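You operate a simulated robot arm through the tools that you are given. There is no shell and no other tool. Be economical: measure what you need, move in short steps, check, and stop when the job is done.

You are at the controls of a simulated two-armed robot. One attempt, no reset.

JOB
Take the big scoop and leave it on the top of the wrapping plate. Take the wing bolt and put it on the top of the bare pavers. Take the loose socket and leave it on the top of the wide-celled block. Take the orange bearing and put it on top of the white paver. Put the green handled sample cup on the top of the fitting bench away on the top of the steel bench. Switch the brake lever off. Turn the dosing knob to 3. Put the green handled pad on the top of the rigging rack away on the top of the long ledge. Take the green bolt and leave it in the green tub. Put the blue pin in the rigging tray. Put the small mallet in the parts tray. Put the red cup in the wash tub. The order is free. Set down upright: loose socket, orange bearing, green handled sample cup. The brake lever goes to its stop.

Only the result counts: the job must be done as asked and must still hold three seconds after the hand-in. Knocking over, shifting, dropping, spilling or breaking anything else fails it.

ROBOT AND FRAMES
Two 7-joint arms with two-finger grippers on one trunk, on a base that drives. Base frame: it is fixed to the floor where the robot stands at the start and does not move with it; the origin is under the middle of the robot, x ahead of it, y to its left, z up; the surface under the hand at the start is at about z = 800. Units: mm, degrees, N and s.
The left shoulder is at the start at [60, 123, 945], the right one opposite. With the tool pointing down near the work surface each hand reaches from about 360 to 800 mm from the robot's upright axis, wherever it stands, measured 20 degrees to its own side. Places, roughly: big scoop [750, 0, 750]; blue pin (3x3x11 cm) [600, -3500, 900]; brake lever [-7200, -4900, 700]; dosing knob [-4000, -5200, 800]; green bolt (4x3x10 cm) [700, -3100, 900]; green handled pad (5x5x13 cm) [500, -2600, 900]; green handled sample cup [2500, 2000, 1000]; green tub (35x20x11 cm) [1500, -5300, 700]; loose socket (6x6x12 cm) [2100, 1900, 900]; orange bearing (5x5x8 cm) [2100, 1700, 900]; parts tray (24x46x6 cm) [3300, 1900, 800]; red cup (13x8x6 cm) [4900, 400, 900]; rigging tray (32x18x11 cm) [600, -2300, 900]; small mallet (7x4x17 cm) [4700, -100, 900]; top of the bare pavers [1500, 200, 700]; top of the long ledge (22x464 cm) [-3180, 2220, 940]; top of the steel bench (20x50 cm) [920, -5240, 840]; top of the wide-celled block [-1600, 0, 600]; top of the wrapping plate [700, -1700, 900]; wash tub [4900, -3700, 600]; white paver (16x8x4 cm) [600, -300, 800]; wing bolt (8x3x8 cm) [500, 300, 900]. Payload 1.47 kg a hand.
The tool frame of a hand sits at the grasp point between the pads (the TCP): z along the fingers, y along the line on which they close. The tips reach 16 mm beyond it. Largest opening 87 mm; the body of the gripper starts 55 mm behind the TCP.
Orientation is told as [roll, pitch, yaw] about the base's x, y, z axes, in that order, counted from this pose: with the fingers straight down and closing along the base's y, the tool's x points along the base's -x, its y along +y and its z along -z.

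CONTROLS
- The arms move only by the tool play_rows. It takes "left_deltas", "right_deltas" or both (then of equal length, played together; a hand with none holds still); each is a list of rows, each a list of 7 numbers: the shift along the tool's x, y, z in mm, then the turn, a rotation vector about the tool's x, y, z in degrees, then the closure, from 0 (fully open) to 1 (shut). In form: [[x, y, z, rx, ry, rz, claw], ...]. A call has 1 to 10 rows; each row is the pose to reach, as a shift and turn from the pose commanded when the call began, along the tool's axes at that moment. A row lasts 0.2 s, in which the tool goes at most 50 mm and 8.6 degrees; a call with a longer step from one row to the next is refused whole, and so is a gripper value outside its range. Where a pose cannot be reached the arm comes as near as it can. A force on the tool above 40 N (or 10 N above the force at the start of the call, whichever is more), or a blocked arm, ends the call early, and 0.2 s more pass. The fingers move at their own pace (about 153 mm/s each) and stop on an object; they squeeze with about 25 N. The grip force told is the motor's: it shows also when the fingers shut on nothing. Time passes only in rows, and 0.2 s behind the last, so rows that repeat a pose let the fingers close. The reply holds the time, the measured pose of the TCP, the force on the tool along the base axes, the opening and the grip force, in the units named above and with some noise, with the torque about the TCP (base axes, N m) and any sound that the robot's microphone picked up.
- Cameras (640 x 400 px; columns grow to the right, rows downward): "scene" is now at [91, 2.7, 1504.8]; the picture's right is [0.04, -1.00, 0.00], its down [-0.71, -0.03, -0.71] and it looks along [0.71, 0.03, -0.71] (base axes); focal length 282 px, centre (320, 200). "left" rides on the left gripper at [73, -12, -90] in its tool frame; the picture's right is [0.16, 0.99, 0.00], its down [-0.72, 0.12, -0.68] and it looks along [-0.67, 0.11, 0.73] (tool axes); focal length 247 px, centre (320, 200). "right" rides on the right gripper at [73, 12, -90] in its tool frame; the picture's right is [-0.16, 0.99, 0.00], its down [-0.72, -0.12, -0.68] and it looks along [-0.67, -0.11, 0.73] (tool axes); focal length 247 px, centre (320, 200). There is no depth. A picture from a camera that has moved, and an enlarged one, comes with that camera's place and axes in the base frame and with its lens.
- capture(camera): a new picture of that camera. No time passes.
- slide_trunk(by): slides the trunk up (or, below 0, down) by that many mm; the arms and the scene camera ride with it, the base frame stays. It gives what a move gives, with no picture.
- steer(legs): drives the robot by 1 to 6 legs, each [ahead, left, turn to the left] in mm, mm and degrees, along the robot's own axes; the way and the turn of a leg run together, so that a leg with both is an arc; at most 1500 mm and 180 degrees a leg. The arms and the cameras ride along, it lands a little off, and it stops where it bumps. It gives what a move gives.
- head_to(pan, tilt): turns the head with the scene camera to pan (to the left, within 120 degrees either way) and tilt (down, from -29 to 69), counted from straight ahead of the robot. It gives what a move gives.
- inspect(camera, box): a new picture of the part [left, top, right, bottom] of that camera's present view, enlarged. No time passes.
- finish_job(): hands the job in; it is judged then, once.

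Work in short steps. Places have to be worked out from the pictures, the camera data and where the tool is seen: move nearer, look again, correct. Check each grasp and each placing, and mend what went wrong. You have 546 turns and 346 pictures in all, those below and enlarged ones among them. Open the grippers and draw the arms clear of the work before you hand the job in, unless the task says otherwise.

The tools are called after "Emit:" as name(argument=value, ...) on one line, values as JSON. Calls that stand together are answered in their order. play_rows: Moves the arms, as the interface text tells. Its arguments: {"type":"object","properties":{"left_deltas":{"type":"array","items":{"type":"array","items":{"type":"number"}}},"right_deltas":{"type":"array","items":{"type":"array","items":{"type":"number"}}}},"required":[]} The other tools are called the same way: slide_trunk (by) slides the trunk up or down; steer (legs) drives the base; head_to (pan, tilt) turns the head that bears the scene camera; capture (camera) takes a picture; inspect (camera, box) takes an enlarged picture of a part of a camera's view; finish_job () hands the job in.

At the start:

```text
t: 0.0
left_position: [571.6, 219.0, 1072.4]
left_tcp_rot: [0.0, 0.1, 0.0]
left_force: [0.1, 0.7, 0.3]
left_moment: [0.01, -0.01, 0.01]
left_width: 86.9
left_finger_force: 0.0
right_position: [570.1, -342.1, 1095.3]
right_tcp_rot: [0.0, 0.0, -0.1]
right_force: [0.4, -0.1, 0.4]
right_moment: [0.01, 0.0, 0.0]
right_width: 87.0
right_finger_force: 0.1
trunk travel left (down, up): [-100.0, 130.0]
robot x, y, heading: [2.6, 0.7, 0.1]
head pan, tilt: [2.6, 44.9]
```

scene: 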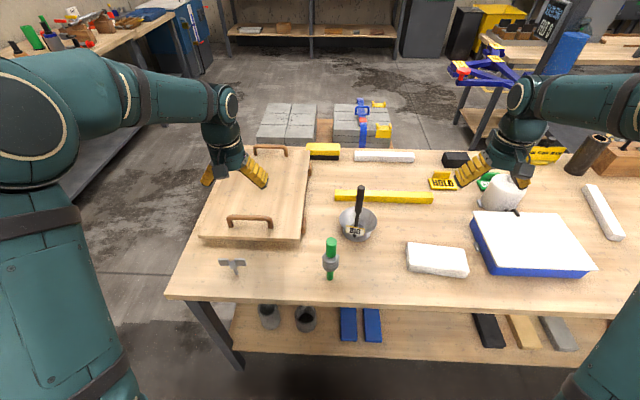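
right: 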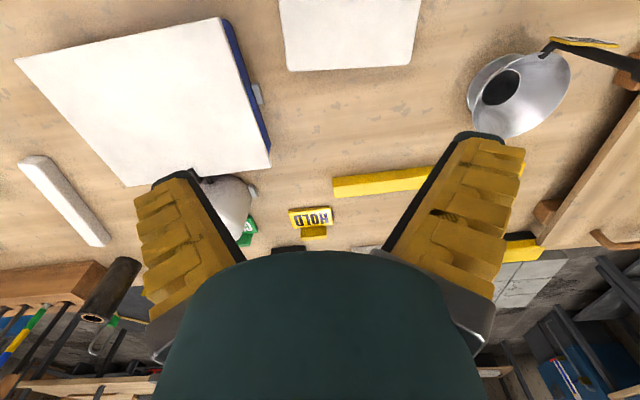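
left: 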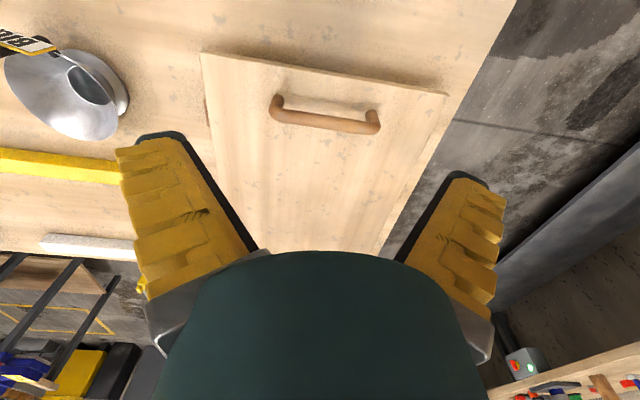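

I start with a closer look at the table ahead.

Emit:
inspect(camera="scene", box=[180, 130, 400, 290])

Emit:
inspect(camera="scene", box=[390, 130, 640, 290])

Emit:
inspect(camera="scene", box=[230, 80, 430, 170])

```text
2.50 times, centred on (290, 210) of scene
camera zoom: at [91.0, 2.7, 1504.8], right [0.04, -1.0, 0.0], down [-0.71, -0.03, -0.71], along [0.71, 0.03, -0.71], focal length 706 px, centre (395, 175)
```

zoom: 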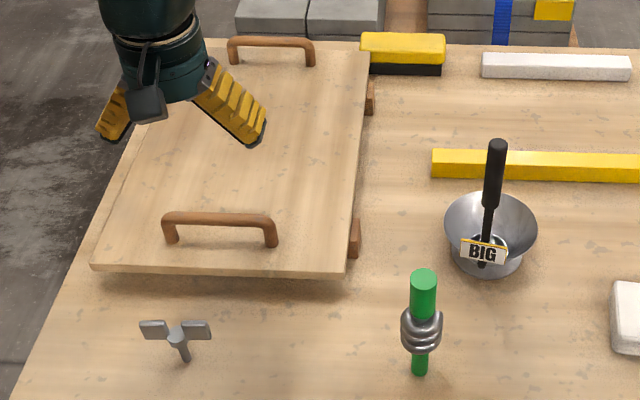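

```text
2.50 times, centred on (515, 210) of scene
camera zoom: at [91.0, 2.7, 1504.8], right [0.04, -1.0, 0.0], down [-0.71, -0.03, -0.71], along [0.71, 0.03, -0.71], focal length 706 px, centre (-168, 175)
```

zoom: 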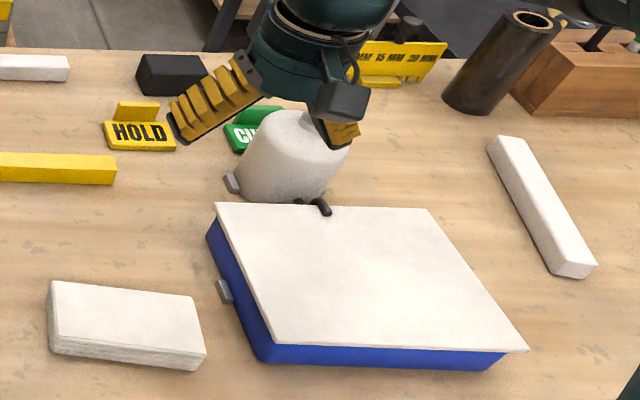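

```text
3.20 times, centred on (330, 125) of scene
camera zoom: at [91.0, 2.7, 1504.8], right [0.04, -1.0, 0.0], down [-0.71, -0.03, -0.71], along [0.71, 0.03, -0.71], focal length 904 px, centre (288, 440)
```

zoom: 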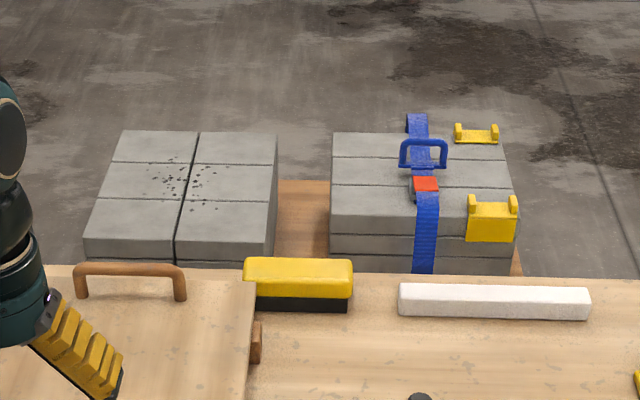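

Get an overview of the room by panning the head.

Emit:
head_to(pan=60, tilt=20)

Emit:
capture(camera="scene")

Emit:
head_to(pan=118, tilt=20)

Emit:
capture(camera="scene")

Emit:
head_to(pan=0, tilt=15)

Emit:
capture(camera="scene")

Emit:
head_to(pan=-60, tilt=20)

Emit:
capture(camera="scene")

Emit:
head_to(pan=-118, tilt=20)

Emit:
capture(camera="scene")

```text
t: 1.3
left_position: [572.5, 219.5, 1072.7]
left_tcp_rot: [-0.1, 0.0, 0.0]
left_force: [0.5, -0.2, 0.5]
left_moment: [0.0, 0.01, -0.01]
left_width: 87.2
left_finger_force: 0.1
right_position: [569.3, -341.8, 1096.9]
right_tcp_rot: [0.0, 0.1, -0.1]
right_force: [-0.5, -0.5, 0.6]
right_moment: [-0.01, 0.02, -0.04]
right_width: 87.0
right_finger_force: 0.1
trunk travel left (down, up): [-100.0, 130.0]
robot x, y, heading: [0.2, 3.5, 0.0]
head pan, tilt: [60.0, 20.0]
```

```text
339 pictures are left
camera scene: at [56.3, 79.6, 1543.3], right [0.87, -0.5, 0.0], down [-0.17, -0.3, -0.94], along [0.47, 0.81, -0.34], focal length 282 px, centre (320, 200)
```

scene: 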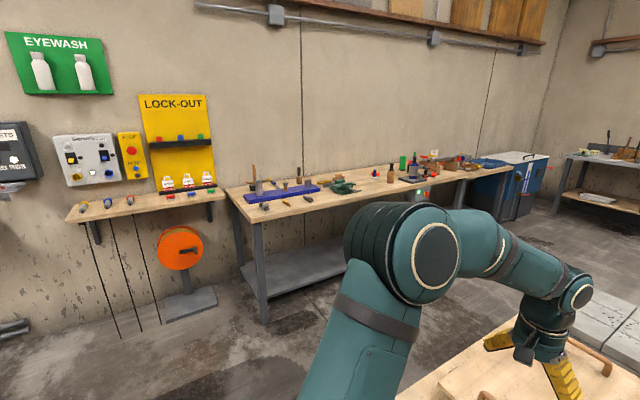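

```text
t: 2.5
left_position: [572.2, 219.1, 1072.4]
left_tcp_rot: [0.0, 0.0, 0.0]
left_force: [0.3, -0.3, 0.9]
left_moment: [0.01, 0.0, -0.01]
left_width: 86.8
left_finger_force: 0.1
right_position: [569.2, -343.1, 1097.2]
right_tcp_rot: [-0.1, 0.1, 0.0]
right_force: [-0.3, -0.2, 1.0]
right_moment: [0.0, -0.01, 0.02]
right_width: 86.9
right_finger_force: 0.2
trunk travel left (down, up): [-100.0, 130.0]
robot x, y, heading: [-2.5, 1.4, 0.2]
head pan, tilt: [118.0, 20.0]
```

```text
338 pictures are left
camera scene: at [-34.0, 81.2, 1543.3], right [0.88, 0.47, 0.0], down [0.16, -0.3, -0.94], along [-0.44, 0.83, -0.34], focal length 282 px, centre (320, 200)
```

scene: 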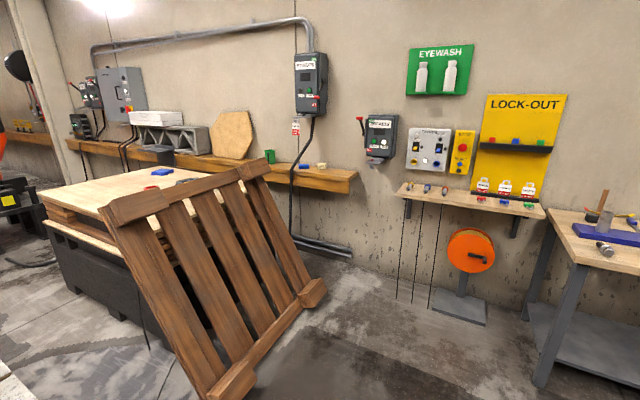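

```text
t: 4.5
left_position: [572.3, 220.1, 1072.2]
left_tcp_rot: [0.0, 0.0, 0.0]
left_force: [-0.4, -0.3, 0.4]
left_moment: [-0.04, 0.04, 0.01]
left_width: 87.0
left_finger_force: 0.0
right_position: [568.4, -343.6, 1098.1]
right_tcp_rot: [0.1, 0.0, 0.1]
right_force: [-0.5, -0.3, -0.2]
right_moment: [-0.03, 0.0, 0.02]
right_width: 87.0
right_finger_force: 0.0
trunk travel left (down, up): [-100.0, 130.0]
robot x, y, heading: [1.3, -0.5, 0.0]
head pan, tilt: [0.0, 15.0]
```

```text
337 pictures are left
camera scene: at [103.1, -1.0, 1551.5], right [0.0, -1.0, 0.0], down [-0.26, 0.0, -0.97], along [0.97, 0.0, -0.26], focal length 282 px, centre (320, 200)
```

scene: 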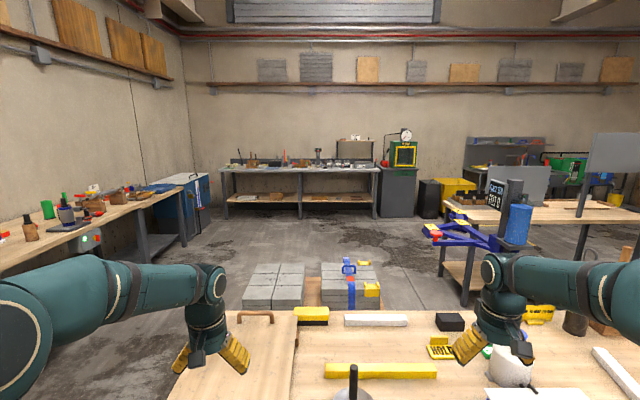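

```text
t: 5.8
left_position: [572.1, 219.1, 1072.0]
left_tcp_rot: [0.0, 0.0, 0.0]
left_force: [0.0, -1.8, 0.7]
left_moment: [-0.02, -0.01, 0.02]
left_width: 87.1
left_finger_force: 0.0
right_position: [568.5, -343.9, 1096.8]
right_tcp_rot: [-0.1, 0.0, 0.0]
right_force: [-0.1, -0.3, 0.3]
right_moment: [-0.01, 0.0, 0.0]
right_width: 87.1
right_finger_force: 0.0
trunk travel left (down, up): [-100.0, 130.0]
robot x, y, heading: [-1.1, -2.5, 0.2]
head pan, tilt: [-60.0, 20.0]
```

```text
336 pictures are left
camera scene: at [56.3, -81.6, 1543.3], right [-0.87, -0.5, 0.0], down [-0.17, 0.3, -0.94], along [0.47, -0.81, -0.34], focal length 282 px, centre (320, 200)
```

scene: 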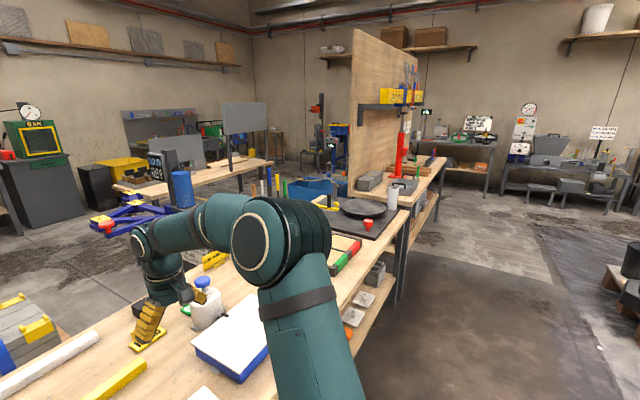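

```text
t: 7.1
left_position: [571.5, 217.8, 1071.8]
left_tcp_rot: [0.0, 0.0, 0.0]
left_force: [-1.0, -0.1, 0.2]
left_moment: [0.0, 0.0, -0.01]
left_width: 87.1
left_finger_force: 0.0
right_position: [569.0, -342.3, 1096.5]
right_tcp_rot: [0.0, 0.0, 0.1]
right_force: [-0.3, -0.3, 0.3]
right_moment: [-0.04, 0.04, -0.01]
right_width: 87.1
right_finger_force: 0.1
trunk travel left (down, up): [-100.0, 130.0]
robot x, y, heading: [-0.3, -1.6, -0.0]
head pan, tilt: [-118.0, 20.0]
```

```text
335 pictures are left
camera scene: at [-34.0, -83.2, 1543.3], right [-0.88, 0.47, 0.0], down [0.16, 0.3, -0.94], along [-0.44, -0.83, -0.34], focal length 282 px, centre (320, 200)
```

scene: 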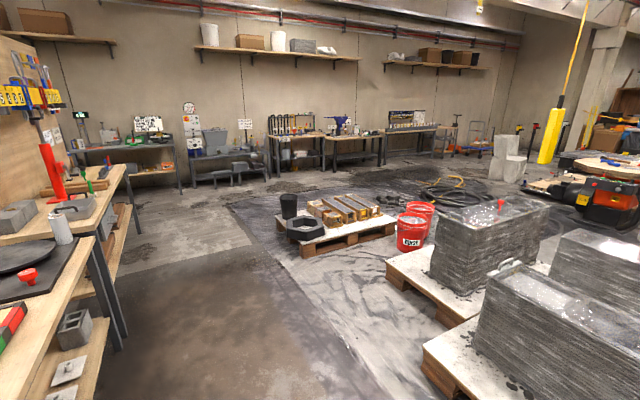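

Overview gained. Now the left hand goes above the wing bolt (judged at about [494,252], wings along y), turning 85° so the fingers close along x.

Emit:
play_rows(left_deltas=[[8, 3, 7, 0, 0, -8.5, 0], [16, 7, 14, 0, 0, -17, 0], [24, 10, 21, 0, 0, -25.5, 0], [32, 13, 28, 0, 0, -34, 0], [40, 17, 35, 0, 0, -42.5, 0], [48, 20, 42, 0, 0, -51, 0], [56, 24, 49, 0, 0, -59.5, 0], [64, 27, 56, 0, 0, -68, 0], [72, 30, 63, 0, 0, -76.5, 0], [78, 33, 70, 0, 0, -85, 0]])

Emit:
capture(camera="left")

Emit:
head_to(pan=0, tilt=45)

Emit:
capture(camera="scene")

```text
t: 9.3
left_position: [493.5, 253.8, 1002.4]
left_tcp_rot: [-0.1, 0.0, 85.0]
left_force: [0.0, -0.8, 0.0]
left_moment: [-0.01, -0.03, 0.0]
left_width: 87.1
left_finger_force: 0.0
right_position: [568.9, -343.9, 1096.4]
right_tcp_rot: [0.0, -0.1, 0.0]
right_force: [0.3, 0.2, 0.2]
right_moment: [0.01, -0.01, -0.04]
right_width: 87.1
right_finger_force: 0.1
trunk travel left (down, up): [-100.0, 130.0]
robot x, y, heading: [-0.0, 0.4, 0.1]
head pan, tilt: [-118.0, 20.0]
```

```text
334 pictures are left
camera left: at [499.5, 178.1, 1093.0], right [-1.0, -0.07, 0.0], down [-0.05, 0.73, 0.68], along [-0.05, 0.68, -0.73], focal length 247 px, centre (320, 200)
```

left: 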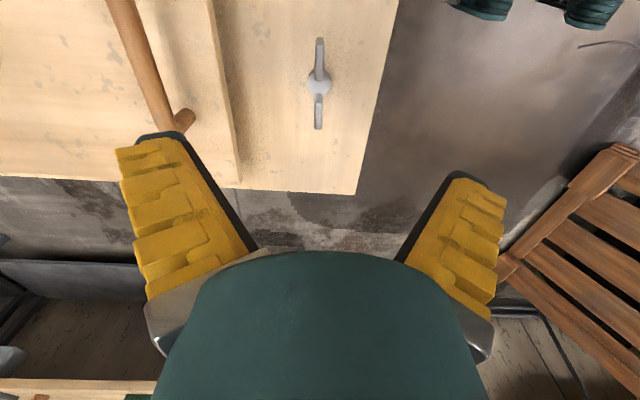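

```text
t: 11.2
left_position: [494.0, 251.2, 1002.4]
left_tcp_rot: [0.1, 0.0, 84.9]
left_force: [0.3, 0.6, 0.6]
left_moment: [-0.02, 0.03, -0.01]
left_width: 87.0
left_finger_force: 0.1
right_position: [568.4, -342.9, 1096.8]
right_tcp_rot: [0.0, 0.1, 0.0]
right_force: [-0.3, 0.3, 0.5]
right_moment: [0.01, 0.01, 0.02]
right_width: 86.7
right_finger_force: 0.0
trunk travel left (down, up): [-100.0, 130.0]
robot x, y, heading: [-4.0, 1.4, -0.3]
head pan, tilt: [0.0, 45.0]
```

```text
333 pictures are left
camera scene: at [91.0, -1.0, 1504.7], right [0.0, -1.0, 0.0], down [-0.71, 0.0, -0.71], along [0.71, 0.0, -0.71], focal length 282 px, centre (320, 200)
```

scene: 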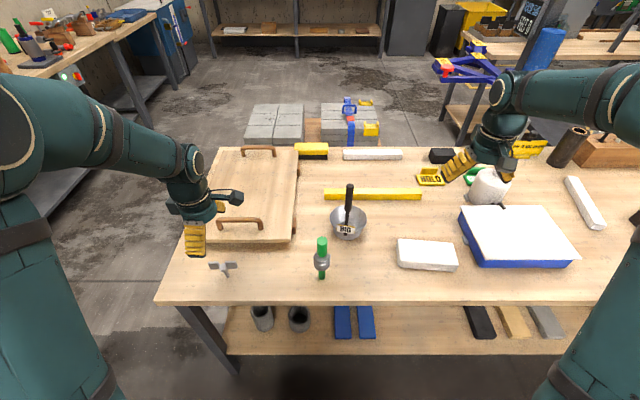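

The bolt's hub lies at about [494,250], right under the hand; descend to z≈857 and close.

Emit:
play_rows(left_deltas=[[0, 0, 40, 0, 0, 0, 0], [0, 0, 80, 0, 0, 0, 0], [0, 0, 115, 0, 0, 0, 0], [0, 0, 143, 0, 0, 0, 0], [0, 0, 143, 0, 0, 0, 0.5], [0, 0, 143, 0, 0, 0, 1], [0, 0, 143, 0, 0, 0, 1]])

Emit:
capture(camera="left")

```text
t: 12.8
left_position: [495.4, 251.6, 860.9]
left_tcp_rot: [-0.1, 0.0, 85.1]
left_force: [-0.4, 0.1, -0.3]
left_moment: [0.01, -0.01, -0.03]
left_width: 13.6
left_finger_force: 25.1
right_position: [568.8, -343.4, 1097.6]
right_tcp_rot: [0.1, 0.0, 0.0]
right_force: [0.0, -0.7, 0.1]
right_moment: [-0.01, 0.02, 0.0]
right_width: 87.0
right_finger_force: 0.0
trunk travel left (down, up): [-100.0, 130.0]
robot x, y, heading: [0.3, 0.5, -0.1]
head pan, tilt: [0.0, 45.0]
```

```text
332 pictures are left
camera left: at [499.4, 178.4, 949.8], right [-1.0, -0.07, 0.0], down [-0.05, 0.73, 0.68], along [-0.05, 0.68, -0.73], focal length 247 px, centre (320, 200)
```

left: 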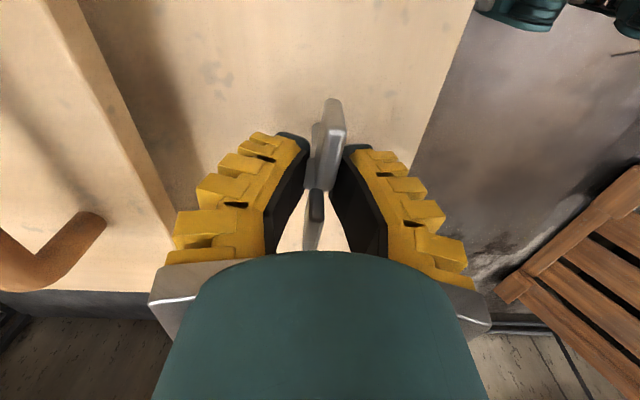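

The wing bolt is held (13.6 mm). I lift it, and bring the right hand over to view the scoop.

Emit:
play_rows(left_deltas=[[0, 0, -40, 0, 0, 0, 1], [0, 0, -80, 0, 0, 0, 1], [0, 0, -120, 0, 0, 0, 1], [0, 0, -160, 0, 0, 0, 1], [0, 0, -200, 0, 0, 0, 1], [0, 0, -200, 0, 0, 0, 1]], right_deltas=[[0, 45, 0, 0, 0, 0, 0], [0, 90, 0, 0, 0, 0, 0], [0, 135, 0, 0, 0, 0, 0], [0, 180, 0, 0, 0, 0, 0], [0, 225, 0, 0, 0, 0, 0], [0, 260, 0, 0, 0, 0, 0]])

Emit:
capture(camera="right")

Emit:
inspect(camera="scene", box=[280, 150, 420, 290])

```text
t: 14.2
left_position: [494.7, 251.1, 1058.0]
left_tcp_rot: [0.1, 0.0, 85.0]
left_force: [0.1, 0.3, -1.0]
left_moment: [-0.02, 0.01, -0.03]
left_width: 12.9
left_finger_force: 24.6
right_position: [568.5, -83.2, 1095.0]
right_tcp_rot: [0.0, 0.0, 0.0]
right_force: [0.1, 0.5, -0.1]
right_moment: [-0.03, 0.01, 0.0]
right_width: 87.0
right_finger_force: 0.0
trunk travel left (down, up): [-100.0, 130.0]
robot x, y, heading: [-0.9, 1.0, 0.2]
head pan, tilt: [0.0, 45.0]
```

```text
331 pictures are left
camera right: at [494.9, -72.2, 1187.2], right [0.16, 0.99, 0.0], down [0.72, -0.12, 0.68], along [0.67, -0.11, -0.73], focal length 247 px, centre (320, 200)
```

right: 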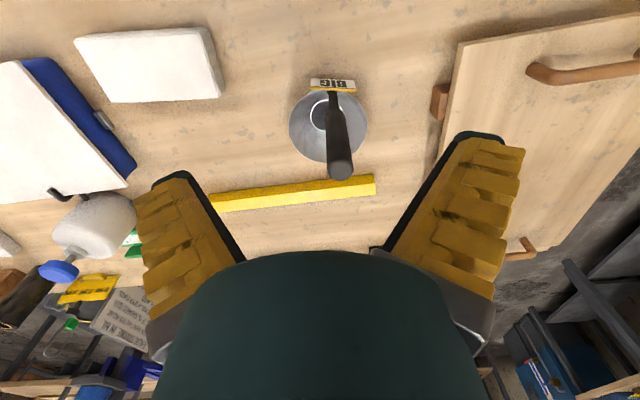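

```text
2.86 times, centred on (350, 220) of scene
camera zoom: at [91.6, -0.4, 1504.6], right [0.0, -1.0, 0.0], down [-0.71, 0.0, -0.71], along [0.71, 0.0, -0.71], focal length 807 px, centre (234, 143)
```

zoom: 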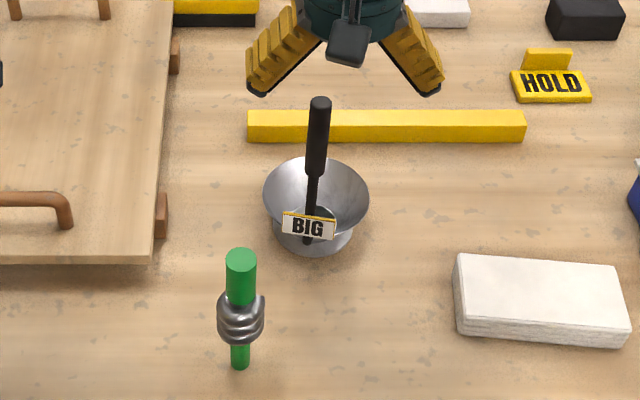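

Triangulated: scoop handle nearly vertical, from about [621,-77,831] to tip [605,-74,1039]. I move the right hand above it and check before descending.

Emit:
play_rows(right_deltas=[[-20, 5, 0, 0, 0, 0, 0], [-39, 9, 0, 0, 0, 0, 0], [-39, 9, 10, 0, 0, 0, 0]])

Emit:
capture(camera="right")

Emit:
inspect(camera="scene", box=[280, 150, 420, 290])

```text
t: 15.1
left_position: [494.3, 252.2, 1059.0]
left_tcp_rot: [-0.1, 0.0, 85.1]
left_force: [-0.5, 0.5, -0.7]
left_moment: [-0.02, 0.0, 0.01]
left_width: 12.9
left_finger_force: 25.0
right_position: [607.5, -74.1, 1087.7]
right_tcp_rot: [0.0, 0.0, 0.0]
right_force: [-0.6, -1.0, 0.3]
right_moment: [-0.01, 0.01, 0.03]
right_width: 87.0
right_finger_force: 0.0
trunk travel left (down, up): [-100.0, 130.0]
robot x, y, heading: [1.6, -0.2, 0.0]
head pan, tilt: [0.0, 45.0]
```

```text
329 pictures are left
camera right: at [534.5, -63.3, 1177.1], right [0.16, 0.99, 0.0], down [0.72, -0.12, 0.68], along [0.67, -0.11, -0.73], focal length 247 px, centre (320, 200)
```

right: 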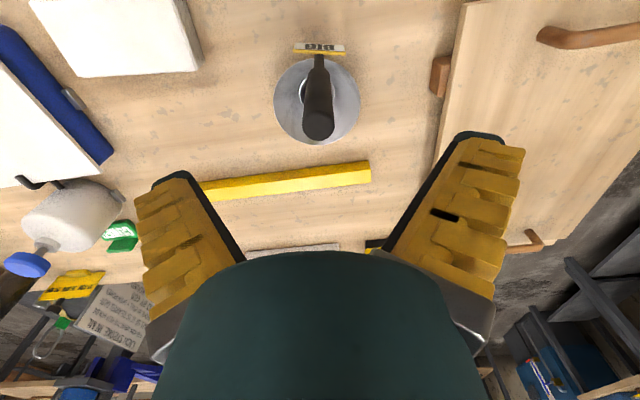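

```text
2.86 times, centred on (350, 220) of scene
camera zoom: at [91.1, -0.9, 1504.7], right [0.0, -1.0, 0.0], down [-0.71, 0.0, -0.71], along [0.71, 0.0, -0.71], focal length 807 px, centre (234, 143)
```

zoom: 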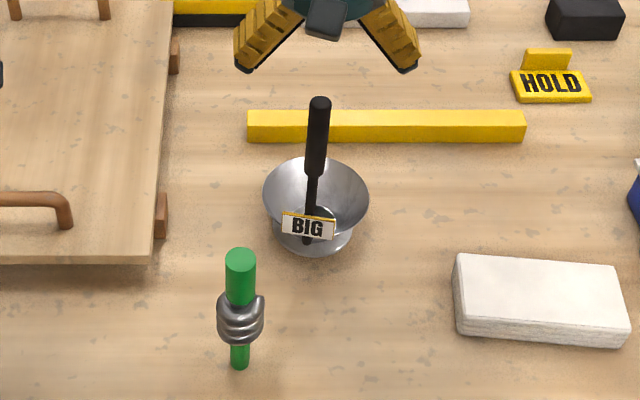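

Tip refined to about [600,-75,1044]. Shift 5 mm back, descend to z≈1012 and grip.

Emit:
play_rows(right_deltas=[[5, -1, 25, 0, 0, 0, 0], [5, -1, 50, 0, 0, 0, 0], [5, -1, 75, 0, 0, 0, 0], [5, -1, 75, 0, 0, 0, 0.6], [5, -1, 75, 0, 0, 0, 1], [5, -1, 75, 0, 0, 0, 1]])

Emit:
capture(camera="right")

```text
t: 16.4
left_position: [493.7, 250.8, 1059.2]
left_tcp_rot: [0.0, 0.0, 85.1]
left_force: [0.5, 0.4, -1.6]
left_moment: [0.04, 0.02, -0.01]
left_width: 12.4
left_finger_force: 25.0
right_position: [602.8, -75.5, 1011.7]
right_tcp_rot: [-0.1, 0.0, 0.0]
right_force: [-1.0, 0.4, 1.5]
right_moment: [-0.03, 0.34, -0.06]
right_width: 13.1
right_finger_force: 24.7
trunk travel left (down, up): [-100.0, 130.0]
robot x, y, heading: [-0.4, 1.1, 0.0]
head pan, tilt: [0.0, 45.0]
```

```text
327 pictures are left
camera right: at [529.8, -64.1, 1103.0], right [0.16, 0.99, 0.0], down [0.72, -0.12, 0.68], along [0.67, -0.11, -0.73], focal length 247 px, centre (320, 200)
```

right: 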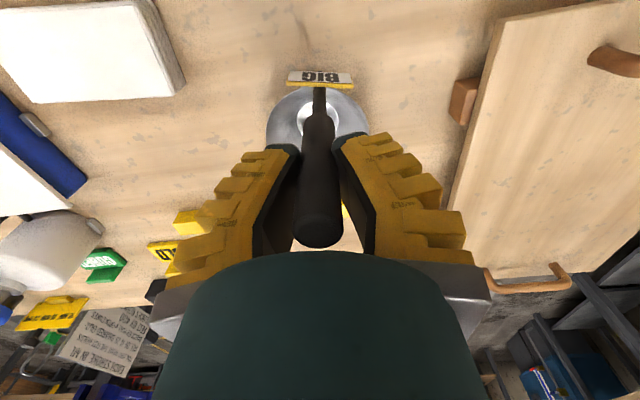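

Grip reads 13 mm with full force. Lift 60 mm and check it holds.

Emit:
play_rows(right_deltas=[[0, 0, -15, 0, 0, 0, 1], [0, 0, -30, 0, 0, 0, 1], [0, 0, -60, 0, 0, 0, 1], [0, 0, -60, 0, 0, 0, 1]])

Emit:
capture(camera="right")

Emit:
inspect(camera="scene", box=[280, 110, 460, 290])

```text
t: 17.4
left_position: [495.6, 251.7, 1058.7]
left_tcp_rot: [0.0, 0.1, 85.0]
left_force: [0.1, 0.4, -0.7]
left_moment: [0.02, -0.03, 0.0]
left_width: 12.2
left_finger_force: 25.5
right_position: [602.8, -72.9, 1072.5]
right_tcp_rot: [0.0, 0.2, 0.1]
right_force: [-0.2, -0.6, -2.8]
right_moment: [0.02, 0.16, 0.04]
right_width: 10.2
right_finger_force: 25.4
trunk travel left (down, up): [-100.0, 130.0]
robot x, y, heading: [-0.3, 0.7, 0.1]
head pan, tilt: [0.0, 45.0]
```

```text
326 pictures are left
camera right: at [530.2, -64.2, 1163.1], right [0.16, 0.99, 0.0], down [0.72, -0.12, 0.68], along [0.67, -0.11, -0.73], focal length 247 px, centre (320, 200)
```

right: 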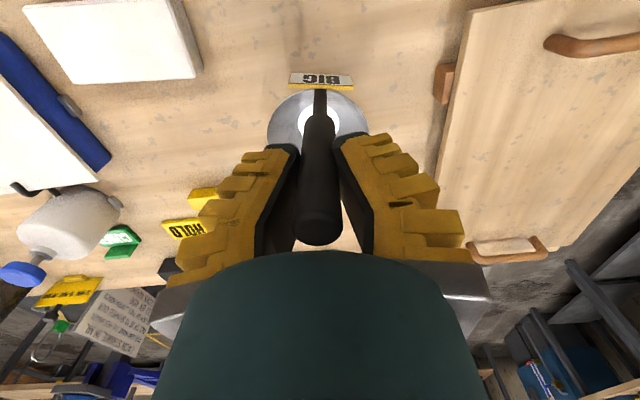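

```text
2.22 times, centred on (370, 200) of scene
camera zoom: at [91.8, -1.0, 1504.6], right [0.0, -1.0, 0.0], down [-0.71, 0.0, -0.71], along [0.71, 0.0, -0.71], focal length 628 px, centre (209, 200)
```

zoom: 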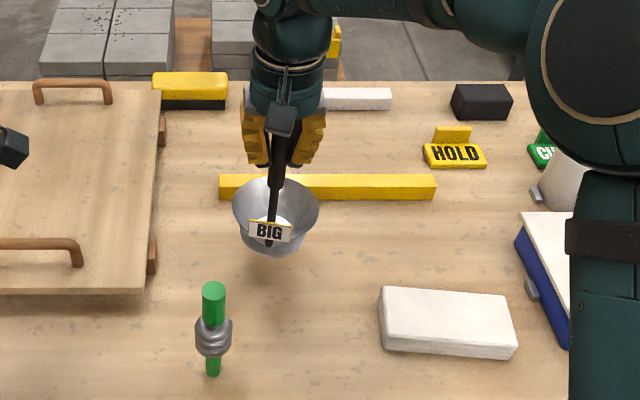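

The scoop is lifted and held. Raise the right hand further, then back off and drive right toward the wrapping plate.

Emit:
play_rows(right_deltas=[[20, 0, -40, 0, 0, 0, 1], [40, 0, -80, 0, 0, 0, 1], [60, 0, -120, 0, 0, 0, 1]])

Emit:
steer(legs=[[-350, 0, 0], [0, -1000, 0], [0, -700, 0]])

Emit:
head_to(pan=0, tilt=30)

Emit:
capture(camera="scene")

```text
t: 18.2
left_position: [493.5, 250.8, 1058.5]
left_tcp_rot: [0.1, 0.0, 85.0]
left_force: [-0.4, -0.2, -0.4]
left_moment: [0.01, -0.01, -0.01]
left_width: 12.4
left_finger_force: 24.8
right_position: [539.9, -75.0, 1193.5]
right_tcp_rot: [0.0, 0.0, -0.1]
right_force: [0.2, 0.3, -2.4]
right_moment: [0.03, 0.13, -0.01]
right_width: 9.9
right_finger_force: 25.1
trunk travel left (down, up): [-100.0, 130.0]
robot x, y, heading: [-2.7, 0.6, -0.3]
head pan, tilt: [0.0, 45.0]
```

```text
t: 35.4
left_position: [153.4, -1440.1, 1057.7]
left_tcp_rot: [0.0, -0.1, 85.4]
left_force: [0.8, 0.2, -0.4]
left_moment: [0.04, -0.01, 0.01]
left_width: 8.4
left_finger_force: 24.5
right_position: [205.2, -1765.5, 1191.1]
right_tcp_rot: [0.0, 0.0, 0.3]
right_force: [0.2, 0.7, -2.2]
right_moment: [0.01, 0.12, 0.0]
right_width: 8.7
right_finger_force: 24.7
trunk travel left (down, up): [-100.0, 130.0]
robot x, y, heading: [-338.5, -1694.5, 0.3]
head pan, tilt: [0.0, 45.0]
```

```text
t: 36.1
left_position: [154.3, -1439.7, 1058.3]
left_tcp_rot: [0.0, 0.0, 85.4]
left_force: [-0.8, 0.3, -0.4]
left_moment: [-0.01, -0.04, -0.01]
left_width: 8.5
left_finger_force: 24.7
right_position: [205.0, -1765.7, 1191.9]
right_tcp_rot: [0.0, 0.0, 0.4]
right_force: [-0.5, 0.7, -2.7]
right_moment: [0.02, 0.1, -0.02]
right_width: 8.6
right_finger_force: 24.4
trunk travel left (down, up): [-100.0, 130.0]
robot x, y, heading: [-337.9, -1695.0, 0.5]
head pan, tilt: [0.0, 30.0]
```

```text
324 pictures are left
camera scene: at [-238.5, -1694.9, 1527.2], right [0.01, -1.0, 0.0], down [-0.5, 0.0, -0.87], along [0.87, 0.01, -0.5], focal length 282 px, centre (320, 200)
```

scene: 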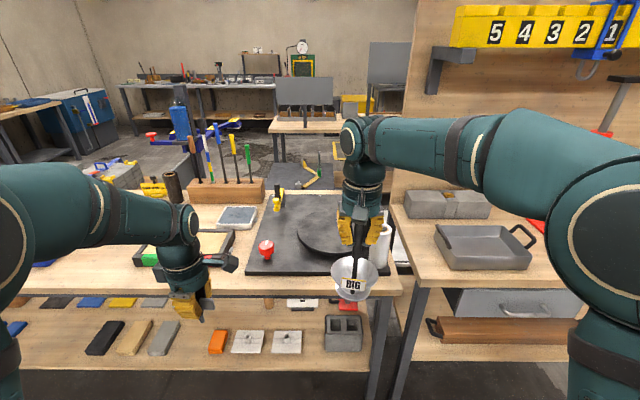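

The left grip width keeps falling; I check the bolt in the left camera and enlarge the plate.

Emit:
capture(camera="left")

Emit:
capture(camera="right")

Emit:
inspect(camera="scene", box=[220, 170, 420, 300])

```text
323 pictures are left
camera left: at [159.4, -1513.5, 1149.1], right [-1.0, -0.08, 0.0], down [-0.06, 0.73, 0.68], along [-0.05, 0.68, -0.73], focal length 247 px, centre (320, 200)
```

left: 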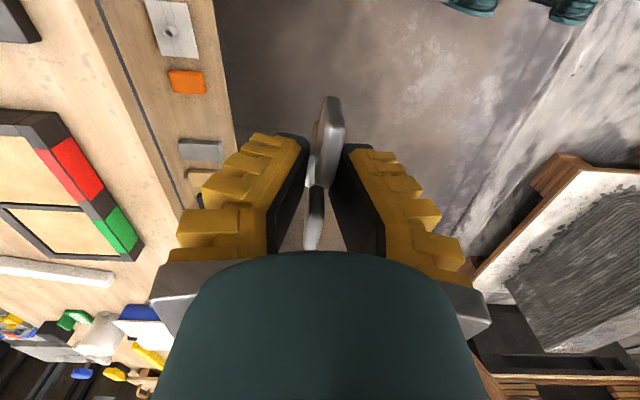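

```text
322 pictures are left
camera right: at [131.5, -1755.4, 1282.8], right [0.15, 0.99, 0.0], down [0.72, -0.11, 0.68], along [0.67, -0.1, -0.73], focal length 247 px, centre (320, 200)
```

right: 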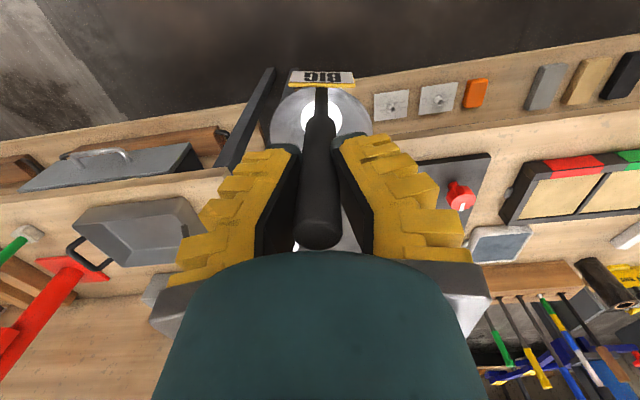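

```text
3.08 times, centred on (320, 235) of scene
camera zoom: at [-238.5, -1694.9, 1527.2], right [0.01, -1.0, 0.0], down [-0.5, 0.0, -0.87], along [0.87, 0.01, -0.5], focal length 869 px, centre (320, 92)
```

zoom: 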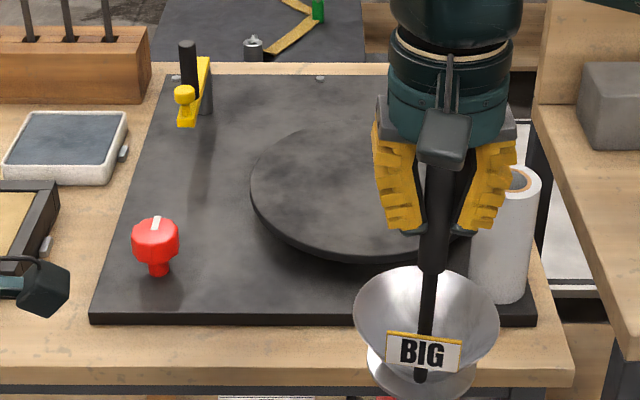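

Both items are held unchanged. The wrapping plate (round disc) centre is about [630,-1735]. I drive forward 300 with a little left shift.

Emit:
steer(legs=[[300, 30, 0]])

Emit:
capture(camera="scene")

Emit:
capture(camera="right")

```text
t: 38.2
left_position: [449.8, -1406.2, 1057.9]
left_tcp_rot: [0.2, -0.1, 85.5]
left_force: [0.1, 0.7, -0.9]
left_moment: [0.01, -0.01, 0.01]
left_width: 7.8
left_finger_force: 25.3
right_position: [501.2, -1731.7, 1191.7]
right_tcp_rot: [0.0, 0.2, 0.7]
right_force: [-0.7, -0.5, -2.7]
right_moment: [0.01, 0.18, 0.01]
right_width: 8.6
right_finger_force: 25.2
trunk travel left (down, up): [-100.0, 130.0]
robot x, y, heading: [-45.5, -1662.1, 0.6]
head pan, tilt: [0.0, 30.0]
```

```text
320 pictures are left
camera scene: at [58.6, -1662.3, 1527.2], right [0.01, -1.0, 0.0], down [-0.5, 0.0, -0.87], along [0.87, 0.01, -0.5], focal length 282 px, centre (320, 200)
```

scene: 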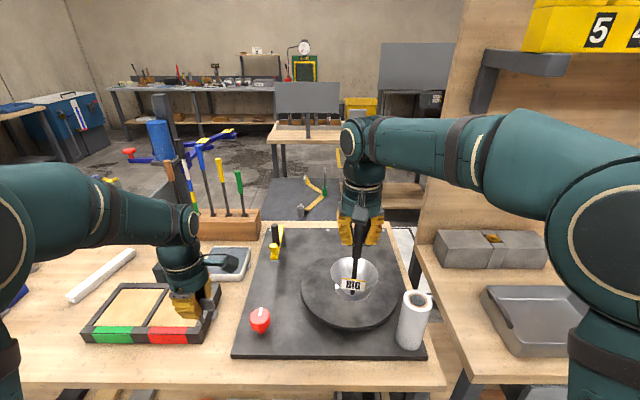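

```text
319 pictures are left
camera right: at [428.5, -1721.9, 1282.5], right [0.15, 0.99, 0.0], down [0.73, -0.11, 0.68], along [0.67, -0.1, -0.73], focal length 247 px, centre (320, 200)
```

right: 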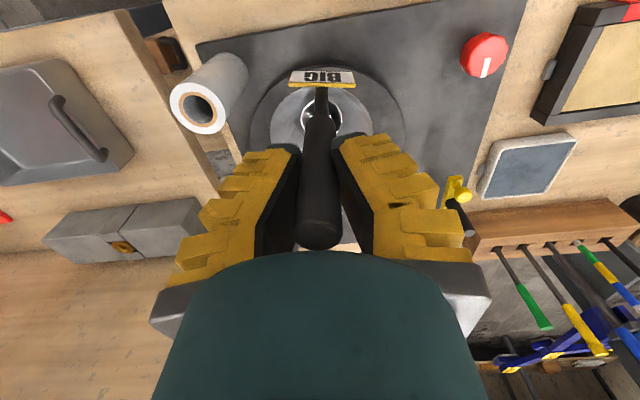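

I move the scoop over the disc (bowl centre about 45 mm ahead of the TCP) and lower a bit.

Emit:
play_rows(right_deltas=[[-35, 4, 0, 0, 0, 0, 1], [-64, 8, 0, 0, 0, 0, 1], [-64, 8, 30, 0, 0, 0, 1], [-64, 8, 30, 0, 0, 0, 1]])

Emit:
inspect(camera="scene", box=[220, 200, 460, 370])

Emit:
capture(camera="right")

```text
t: 39.2
left_position: [449.3, -1406.5, 1058.0]
left_tcp_rot: [0.0, -0.1, 85.5]
left_force: [-0.7, -1.1, -1.0]
left_moment: [0.01, 0.0, 0.02]
left_width: 7.5
left_finger_force: 25.2
right_position: [564.7, -1723.3, 1161.3]
right_tcp_rot: [0.0, 0.0, 0.6]
right_force: [0.2, 0.3, -2.8]
right_moment: [0.02, 0.14, 0.05]
right_width: 8.6
right_finger_force: 25.4
trunk travel left (down, up): [-100.0, 130.0]
robot x, y, heading: [-41.3, -1664.1, 0.5]
head pan, tilt: [0.0, 30.0]
```

```text
2.35 times, centred on (340, 285) of scene
camera zoom: at [57.6, -1662.3, 1527.3], right [0.01, -1.0, 0.0], down [-0.5, 0.0, -0.87], along [0.87, 0.01, -0.5], focal length 665 px, centre (273, 0)
```

zoom: 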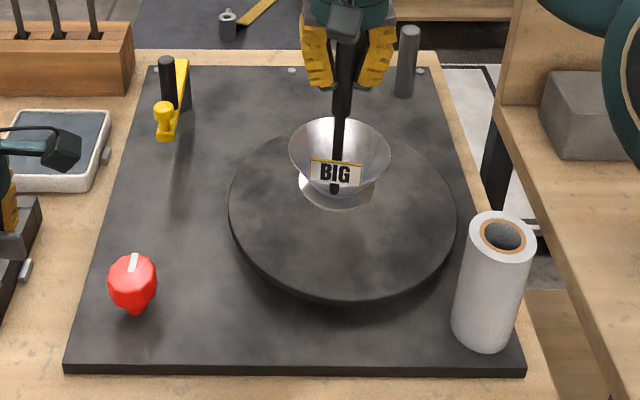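

```text
317 pictures are left
camera right: at [491.7, -1713.4, 1252.9], right [0.15, 0.99, 0.0], down [0.72, -0.11, 0.68], along [0.67, -0.1, -0.73], focal length 247 px, centre (320, 200)
```

right: 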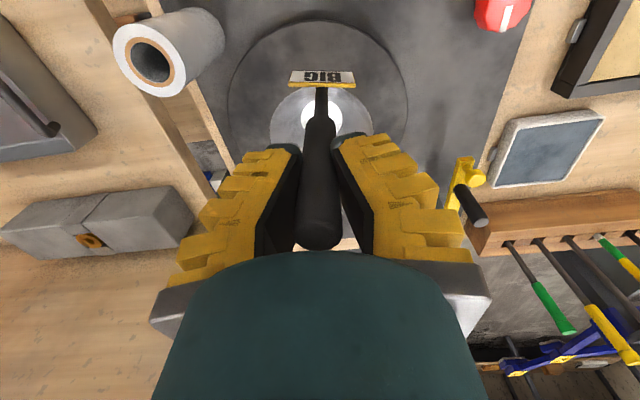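

The bowl will land close to the disc's centre. Lower in small steps, watching force.

Emit:
play_rows(right_deltas=[[0, 0, 5, 0, 0, 0, 1], [0, 0, 10, 0, 0, 0, 1], [0, 0, 15, 0, 0, 0, 1], [0, 0, 20, 0, 0, 0, 1]])

Emit:
inspect(camera="scene", box=[280, 220, 410, 350])

```text
t: 40.2
left_position: [449.5, -1406.8, 1058.2]
left_tcp_rot: [0.0, 0.0, 85.6]
left_force: [0.5, -0.7, -0.5]
left_moment: [-0.02, 0.01, -0.01]
left_width: 7.2
left_finger_force: 24.7
right_position: [565.1, -1723.7, 1141.7]
right_tcp_rot: [-0.1, 0.0, 0.5]
right_force: [0.3, 0.6, -2.9]
right_moment: [0.01, 0.19, 0.01]
right_width: 8.7
right_finger_force: 24.7
trunk travel left (down, up): [-100.0, 130.0]
robot x, y, heading: [-44.1, -1663.3, 0.5]
head pan, tilt: [0.0, 30.0]
```

```text
3.08 times, centred on (345, 285) of scene
camera zoom: at [57.7, -1662.5, 1527.3], right [0.01, -1.0, 0.0], down [-0.5, 0.0, -0.87], along [0.87, 0.01, -0.5], focal length 869 px, centre (243, -62)
```

zoom: 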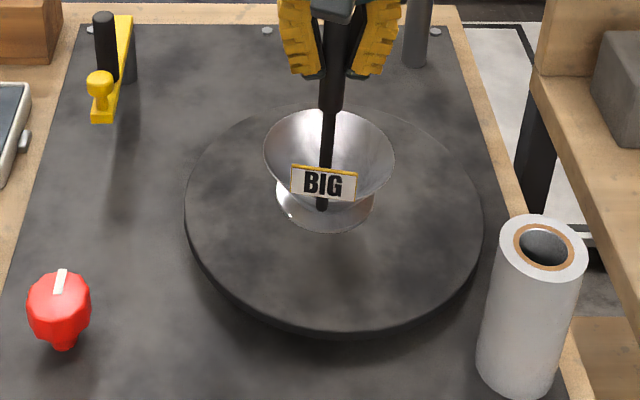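

No contact yet; keep lowering.

Emit:
play_rows(right_deltas=[[0, 0, 5, 0, 0, 0, 1], [0, 0, 10, 0, 0, 0, 1], [0, 0, 15, 0, 0, 0, 1], [0, 0, 18, 0, 0, 0, 1]])

Emit:
capture(camera="left")

```text
t: 41.2
left_position: [449.0, -1407.3, 1059.3]
left_tcp_rot: [0.1, 0.0, 85.6]
left_force: [-0.1, -1.1, -0.9]
left_moment: [0.0, 0.0, -0.02]
left_width: 6.2
left_finger_force: 25.1
right_position: [564.9, -1723.3, 1124.3]
right_tcp_rot: [0.0, -0.1, 0.5]
right_force: [-0.8, -0.5, -2.4]
right_moment: [0.01, 0.14, -0.02]
right_width: 8.3
right_finger_force: 25.3
trunk travel left (down, up): [-100.0, 130.0]
robot x, y, heading: [-40.8, -1663.0, 0.6]
head pan, tilt: [0.0, 30.0]
```

```text
315 pictures are left
camera left: at [455.0, -1480.0, 1149.2], right [-1.0, -0.08, 0.0], down [-0.06, 0.73, 0.68], along [-0.06, 0.68, -0.73], focal length 247 px, centre (320, 200)
```

left: 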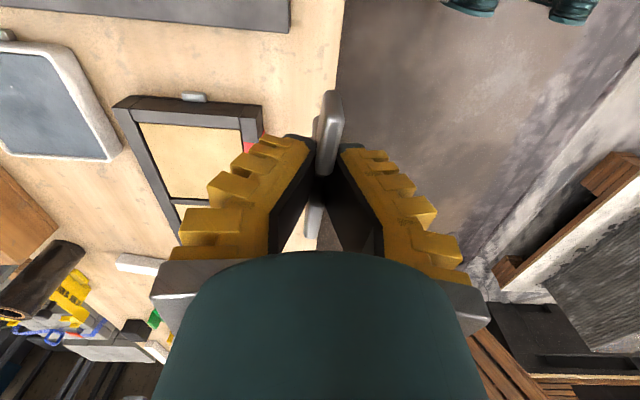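

The wing bolt is slowly slipping down out of the left pads. I set it on the clear table strip right here: shift 35 mm ahead and lower to z≈900 first.

Emit:
play_rows(left_deltas=[[-1, -17, 20, 0, 0, 0, 1], [-3, -35, 60, 0, 0, 0, 1], [-3, -35, 100, 0, 0, 0, 1], [-3, -35, 140, 0, 0, 0, 1], [-3, -35, 160, 0, 0, 0, 1]])

Emit:
capture(camera="left")

Emit:
capture(camera="scene")

```text
t: 42.4
left_position: [483.7, -1406.0, 896.9]
left_tcp_rot: [0.0, 0.0, 85.5]
left_force: [-0.9, 0.5, -0.4]
left_moment: [-0.01, 0.0, 0.02]
left_width: 5.9
left_finger_force: 25.0
right_position: [564.1, -1723.3, 1124.2]
right_tcp_rot: [0.0, -0.1, 0.6]
right_force: [0.1, 0.4, -2.0]
right_moment: [0.04, 0.13, -0.01]
right_width: 8.3
right_finger_force: 25.2
trunk travel left (down, up): [-100.0, 130.0]
robot x, y, heading: [-43.7, -1663.4, 0.6]
head pan, tilt: [0.0, 30.0]
```

```text
314 pictures are left
camera left: at [489.2, -1479.8, 988.3], right [-1.0, -0.08, 0.0], down [-0.06, 0.73, 0.68], along [-0.06, 0.68, -0.73], focal length 247 px, centre (320, 200)
```

left: 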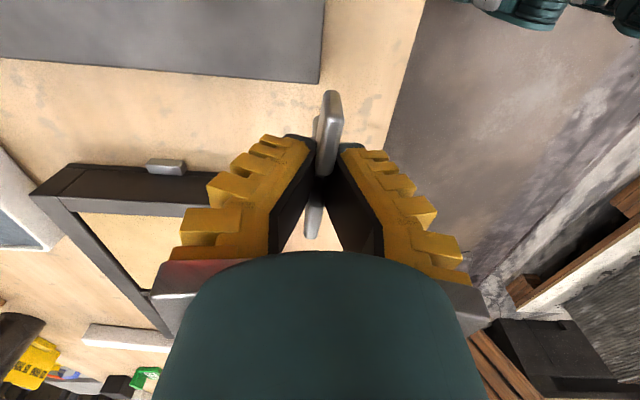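

```text
313 pictures are left
camera scene: at [57.6, -1662.4, 1527.3], right [0.01, -1.0, 0.0], down [-0.5, 0.0, -0.87], along [0.87, 0.01, -0.5], focal length 282 px, centre (320, 200)
```

scene: 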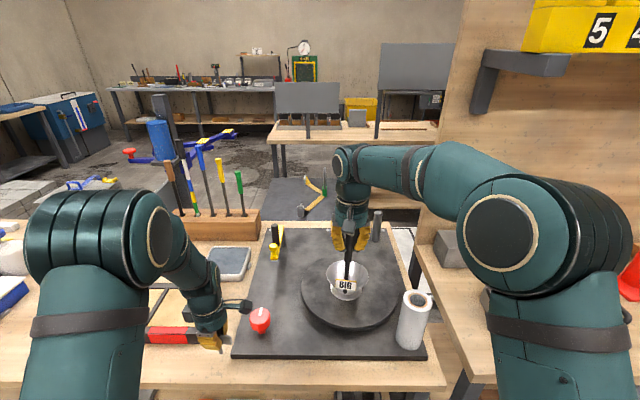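

Clear of the frame and knob. Lower left gently toward contact.

Emit:
play_rows(left_deltas=[[0, 0, 6, 0, 0, 0, 1], [0, 0, 12, 0, 0, 0, 1], [0, 0, 18, 0, 0, 0, 1]])

Emit:
inspect(camera="scene", box=[160, 260, 280, 390])

```text
t: 43.2
left_position: [484.4, -1407.2, 880.7]
left_tcp_rot: [0.0, 0.0, 85.6]
left_force: [-0.6, 0.0, -0.9]
left_moment: [0.01, 0.02, -0.01]
left_width: 6.0
left_finger_force: 25.6
right_position: [564.8, -1722.8, 1124.5]
right_tcp_rot: [0.0, 0.0, 0.6]
right_force: [0.4, -0.3, -1.7]
right_moment: [-0.02, 0.1, 0.01]
right_width: 6.6
right_finger_force: 25.3
trunk travel left (down, up): [-100.0, 130.0]
robot x, y, heading: [-42.8, -1662.9, 0.7]
head pan, tilt: [0.0, 30.0]
```

```text
3.08 times, centred on (220, 325) of scene
camera zoom: at [57.8, -1662.4, 1527.2], right [0.01, -1.0, 0.0], down [-0.5, 0.0, -0.87], along [0.87, 0.01, -0.5], focal length 869 px, centre (628, -185)
```

zoom: 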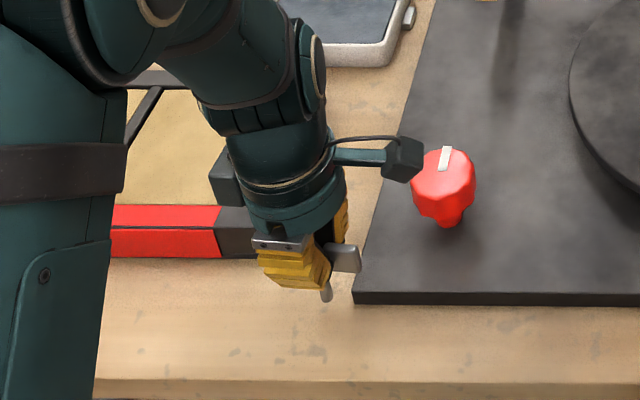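

The scoop also creeps in the right pads; lower both gently further.

Emit:
play_rows(left_deltas=[[0, 0, 4, 0, 0, 0, 1], [0, 0, 8, 0, 0, 0, 1], [0, 0, 10, 0, 0, 0, 1]], right_deltas=[[0, 0, 5, 0, 0, 0, 1], [0, 0, 10, 0, 0, 0, 1], [0, 0, 14, 0, 0, 0, 1]])

Emit:
inspect(camera="scene", box=[280, 220, 410, 350])

Emit:
capture(camera="right")

```text
t: 44.0
left_position: [483.6, -1405.8, 871.1]
left_tcp_rot: [0.0, 0.0, 85.7]
left_force: [0.1, -0.7, -0.7]
left_moment: [0.02, 0.0, 0.04]
left_width: 6.1
left_finger_force: 24.9
right_position: [565.2, -1723.3, 1110.0]
right_tcp_rot: [0.1, -0.1, 0.5]
right_force: [0.4, 0.3, -2.1]
right_moment: [0.04, 0.16, 0.01]
right_width: 6.4
right_finger_force: 25.1
trunk travel left (down, up): [-100.0, 130.0]
robot x, y, heading: [-44.1, -1664.0, 0.2]
head pan, tilt: [0.0, 30.0]
```

```text
3.08 times, centred on (345, 285) of scene
camera zoom: at [57.8, -1662.4, 1527.2], right [0.01, -1.0, 0.0], down [-0.5, 0.0, -0.87], along [0.87, 0.01, -0.5], focal length 869 px, centre (243, -62)
```

zoom: 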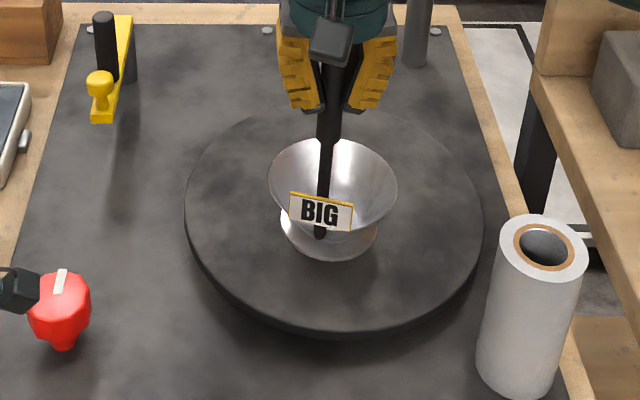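

```text
310 pictures are left
camera right: at [491.5, -1713.3, 1200.9], right [0.15, 0.99, 0.0], down [0.73, -0.11, 0.68], along [0.67, -0.1, -0.73], focal length 247 px, centre (320, 200)
```

right: 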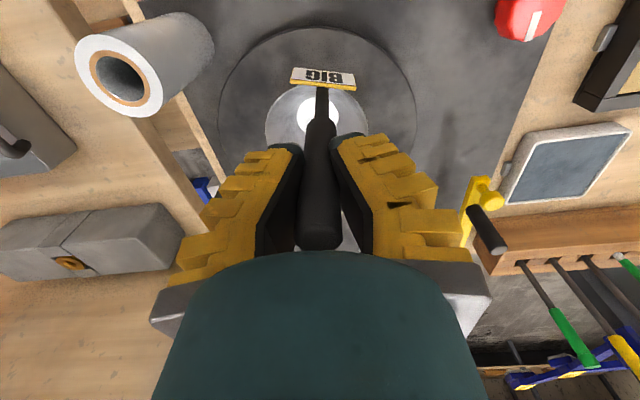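

Disc is at about z 861, centre [650,-1744]; shift the scoop 45 mm ahead, and keep lowering both.

Emit:
play_rows(left_deltas=[[0, 0, 3, 0, 0, 0, 1], [0, 0, 6, 0, 0, 0, 1], [0, 0, 8, 0, 0, 0, 1]], right_deltas=[[-25, -5, 0, 0, 0, 0, 1], [-45, -10, 5, 0, 0, 0, 1], [-45, -10, 15, 0, 0, 0, 1]])

Emit:
inspect(camera="scene", box=[280, 220, 410, 350])

Emit:
inspect(camera="scene", box=[160, 260, 280, 390])

```text
t: 44.8
left_position: [484.2, -1406.1, 864.7]
left_tcp_rot: [-0.2, -0.1, 85.6]
left_force: [0.7, 1.1, 20.4]
left_moment: [0.04, 0.01, 0.01]
left_width: 10.4
left_finger_force: 24.9
right_position: [609.1, -1732.5, 1096.2]
right_tcp_rot: [0.0, 0.1, 0.5]
right_force: [0.4, 0.4, -1.9]
right_moment: [0.05, 0.16, -0.01]
right_width: 6.8
right_finger_force: 24.5
trunk travel left (down, up): [-100.0, 130.0]
robot x, y, heading: [-43.8, -1667.0, 0.5]
head pan, tilt: [0.0, 30.0]
```

```text
3.08 times, centred on (345, 285) of scene
camera zoom: at [56.0, -1663.2, 1527.5], right [0.01, -1.0, 0.0], down [-0.5, 0.0, -0.87], along [0.87, 0.01, -0.5], focal length 869 px, centre (243, -62)
```

zoom: 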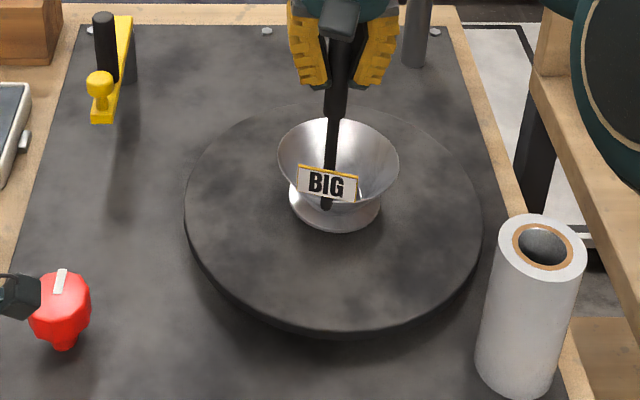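

```text
3.08 times, centred on (220, 325) of scene
camera zoom: at [56.0, -1663.2, 1527.5], right [0.01, -1.0, 0.0], down [-0.5, 0.0, -0.87], along [0.87, 0.01, -0.5], focal length 869 px, centre (628, -185)
```

zoom: 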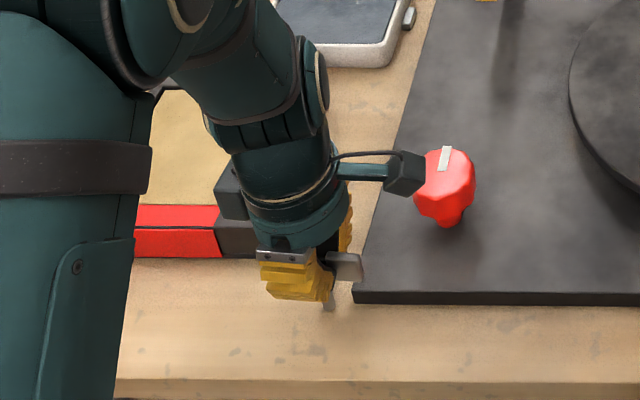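

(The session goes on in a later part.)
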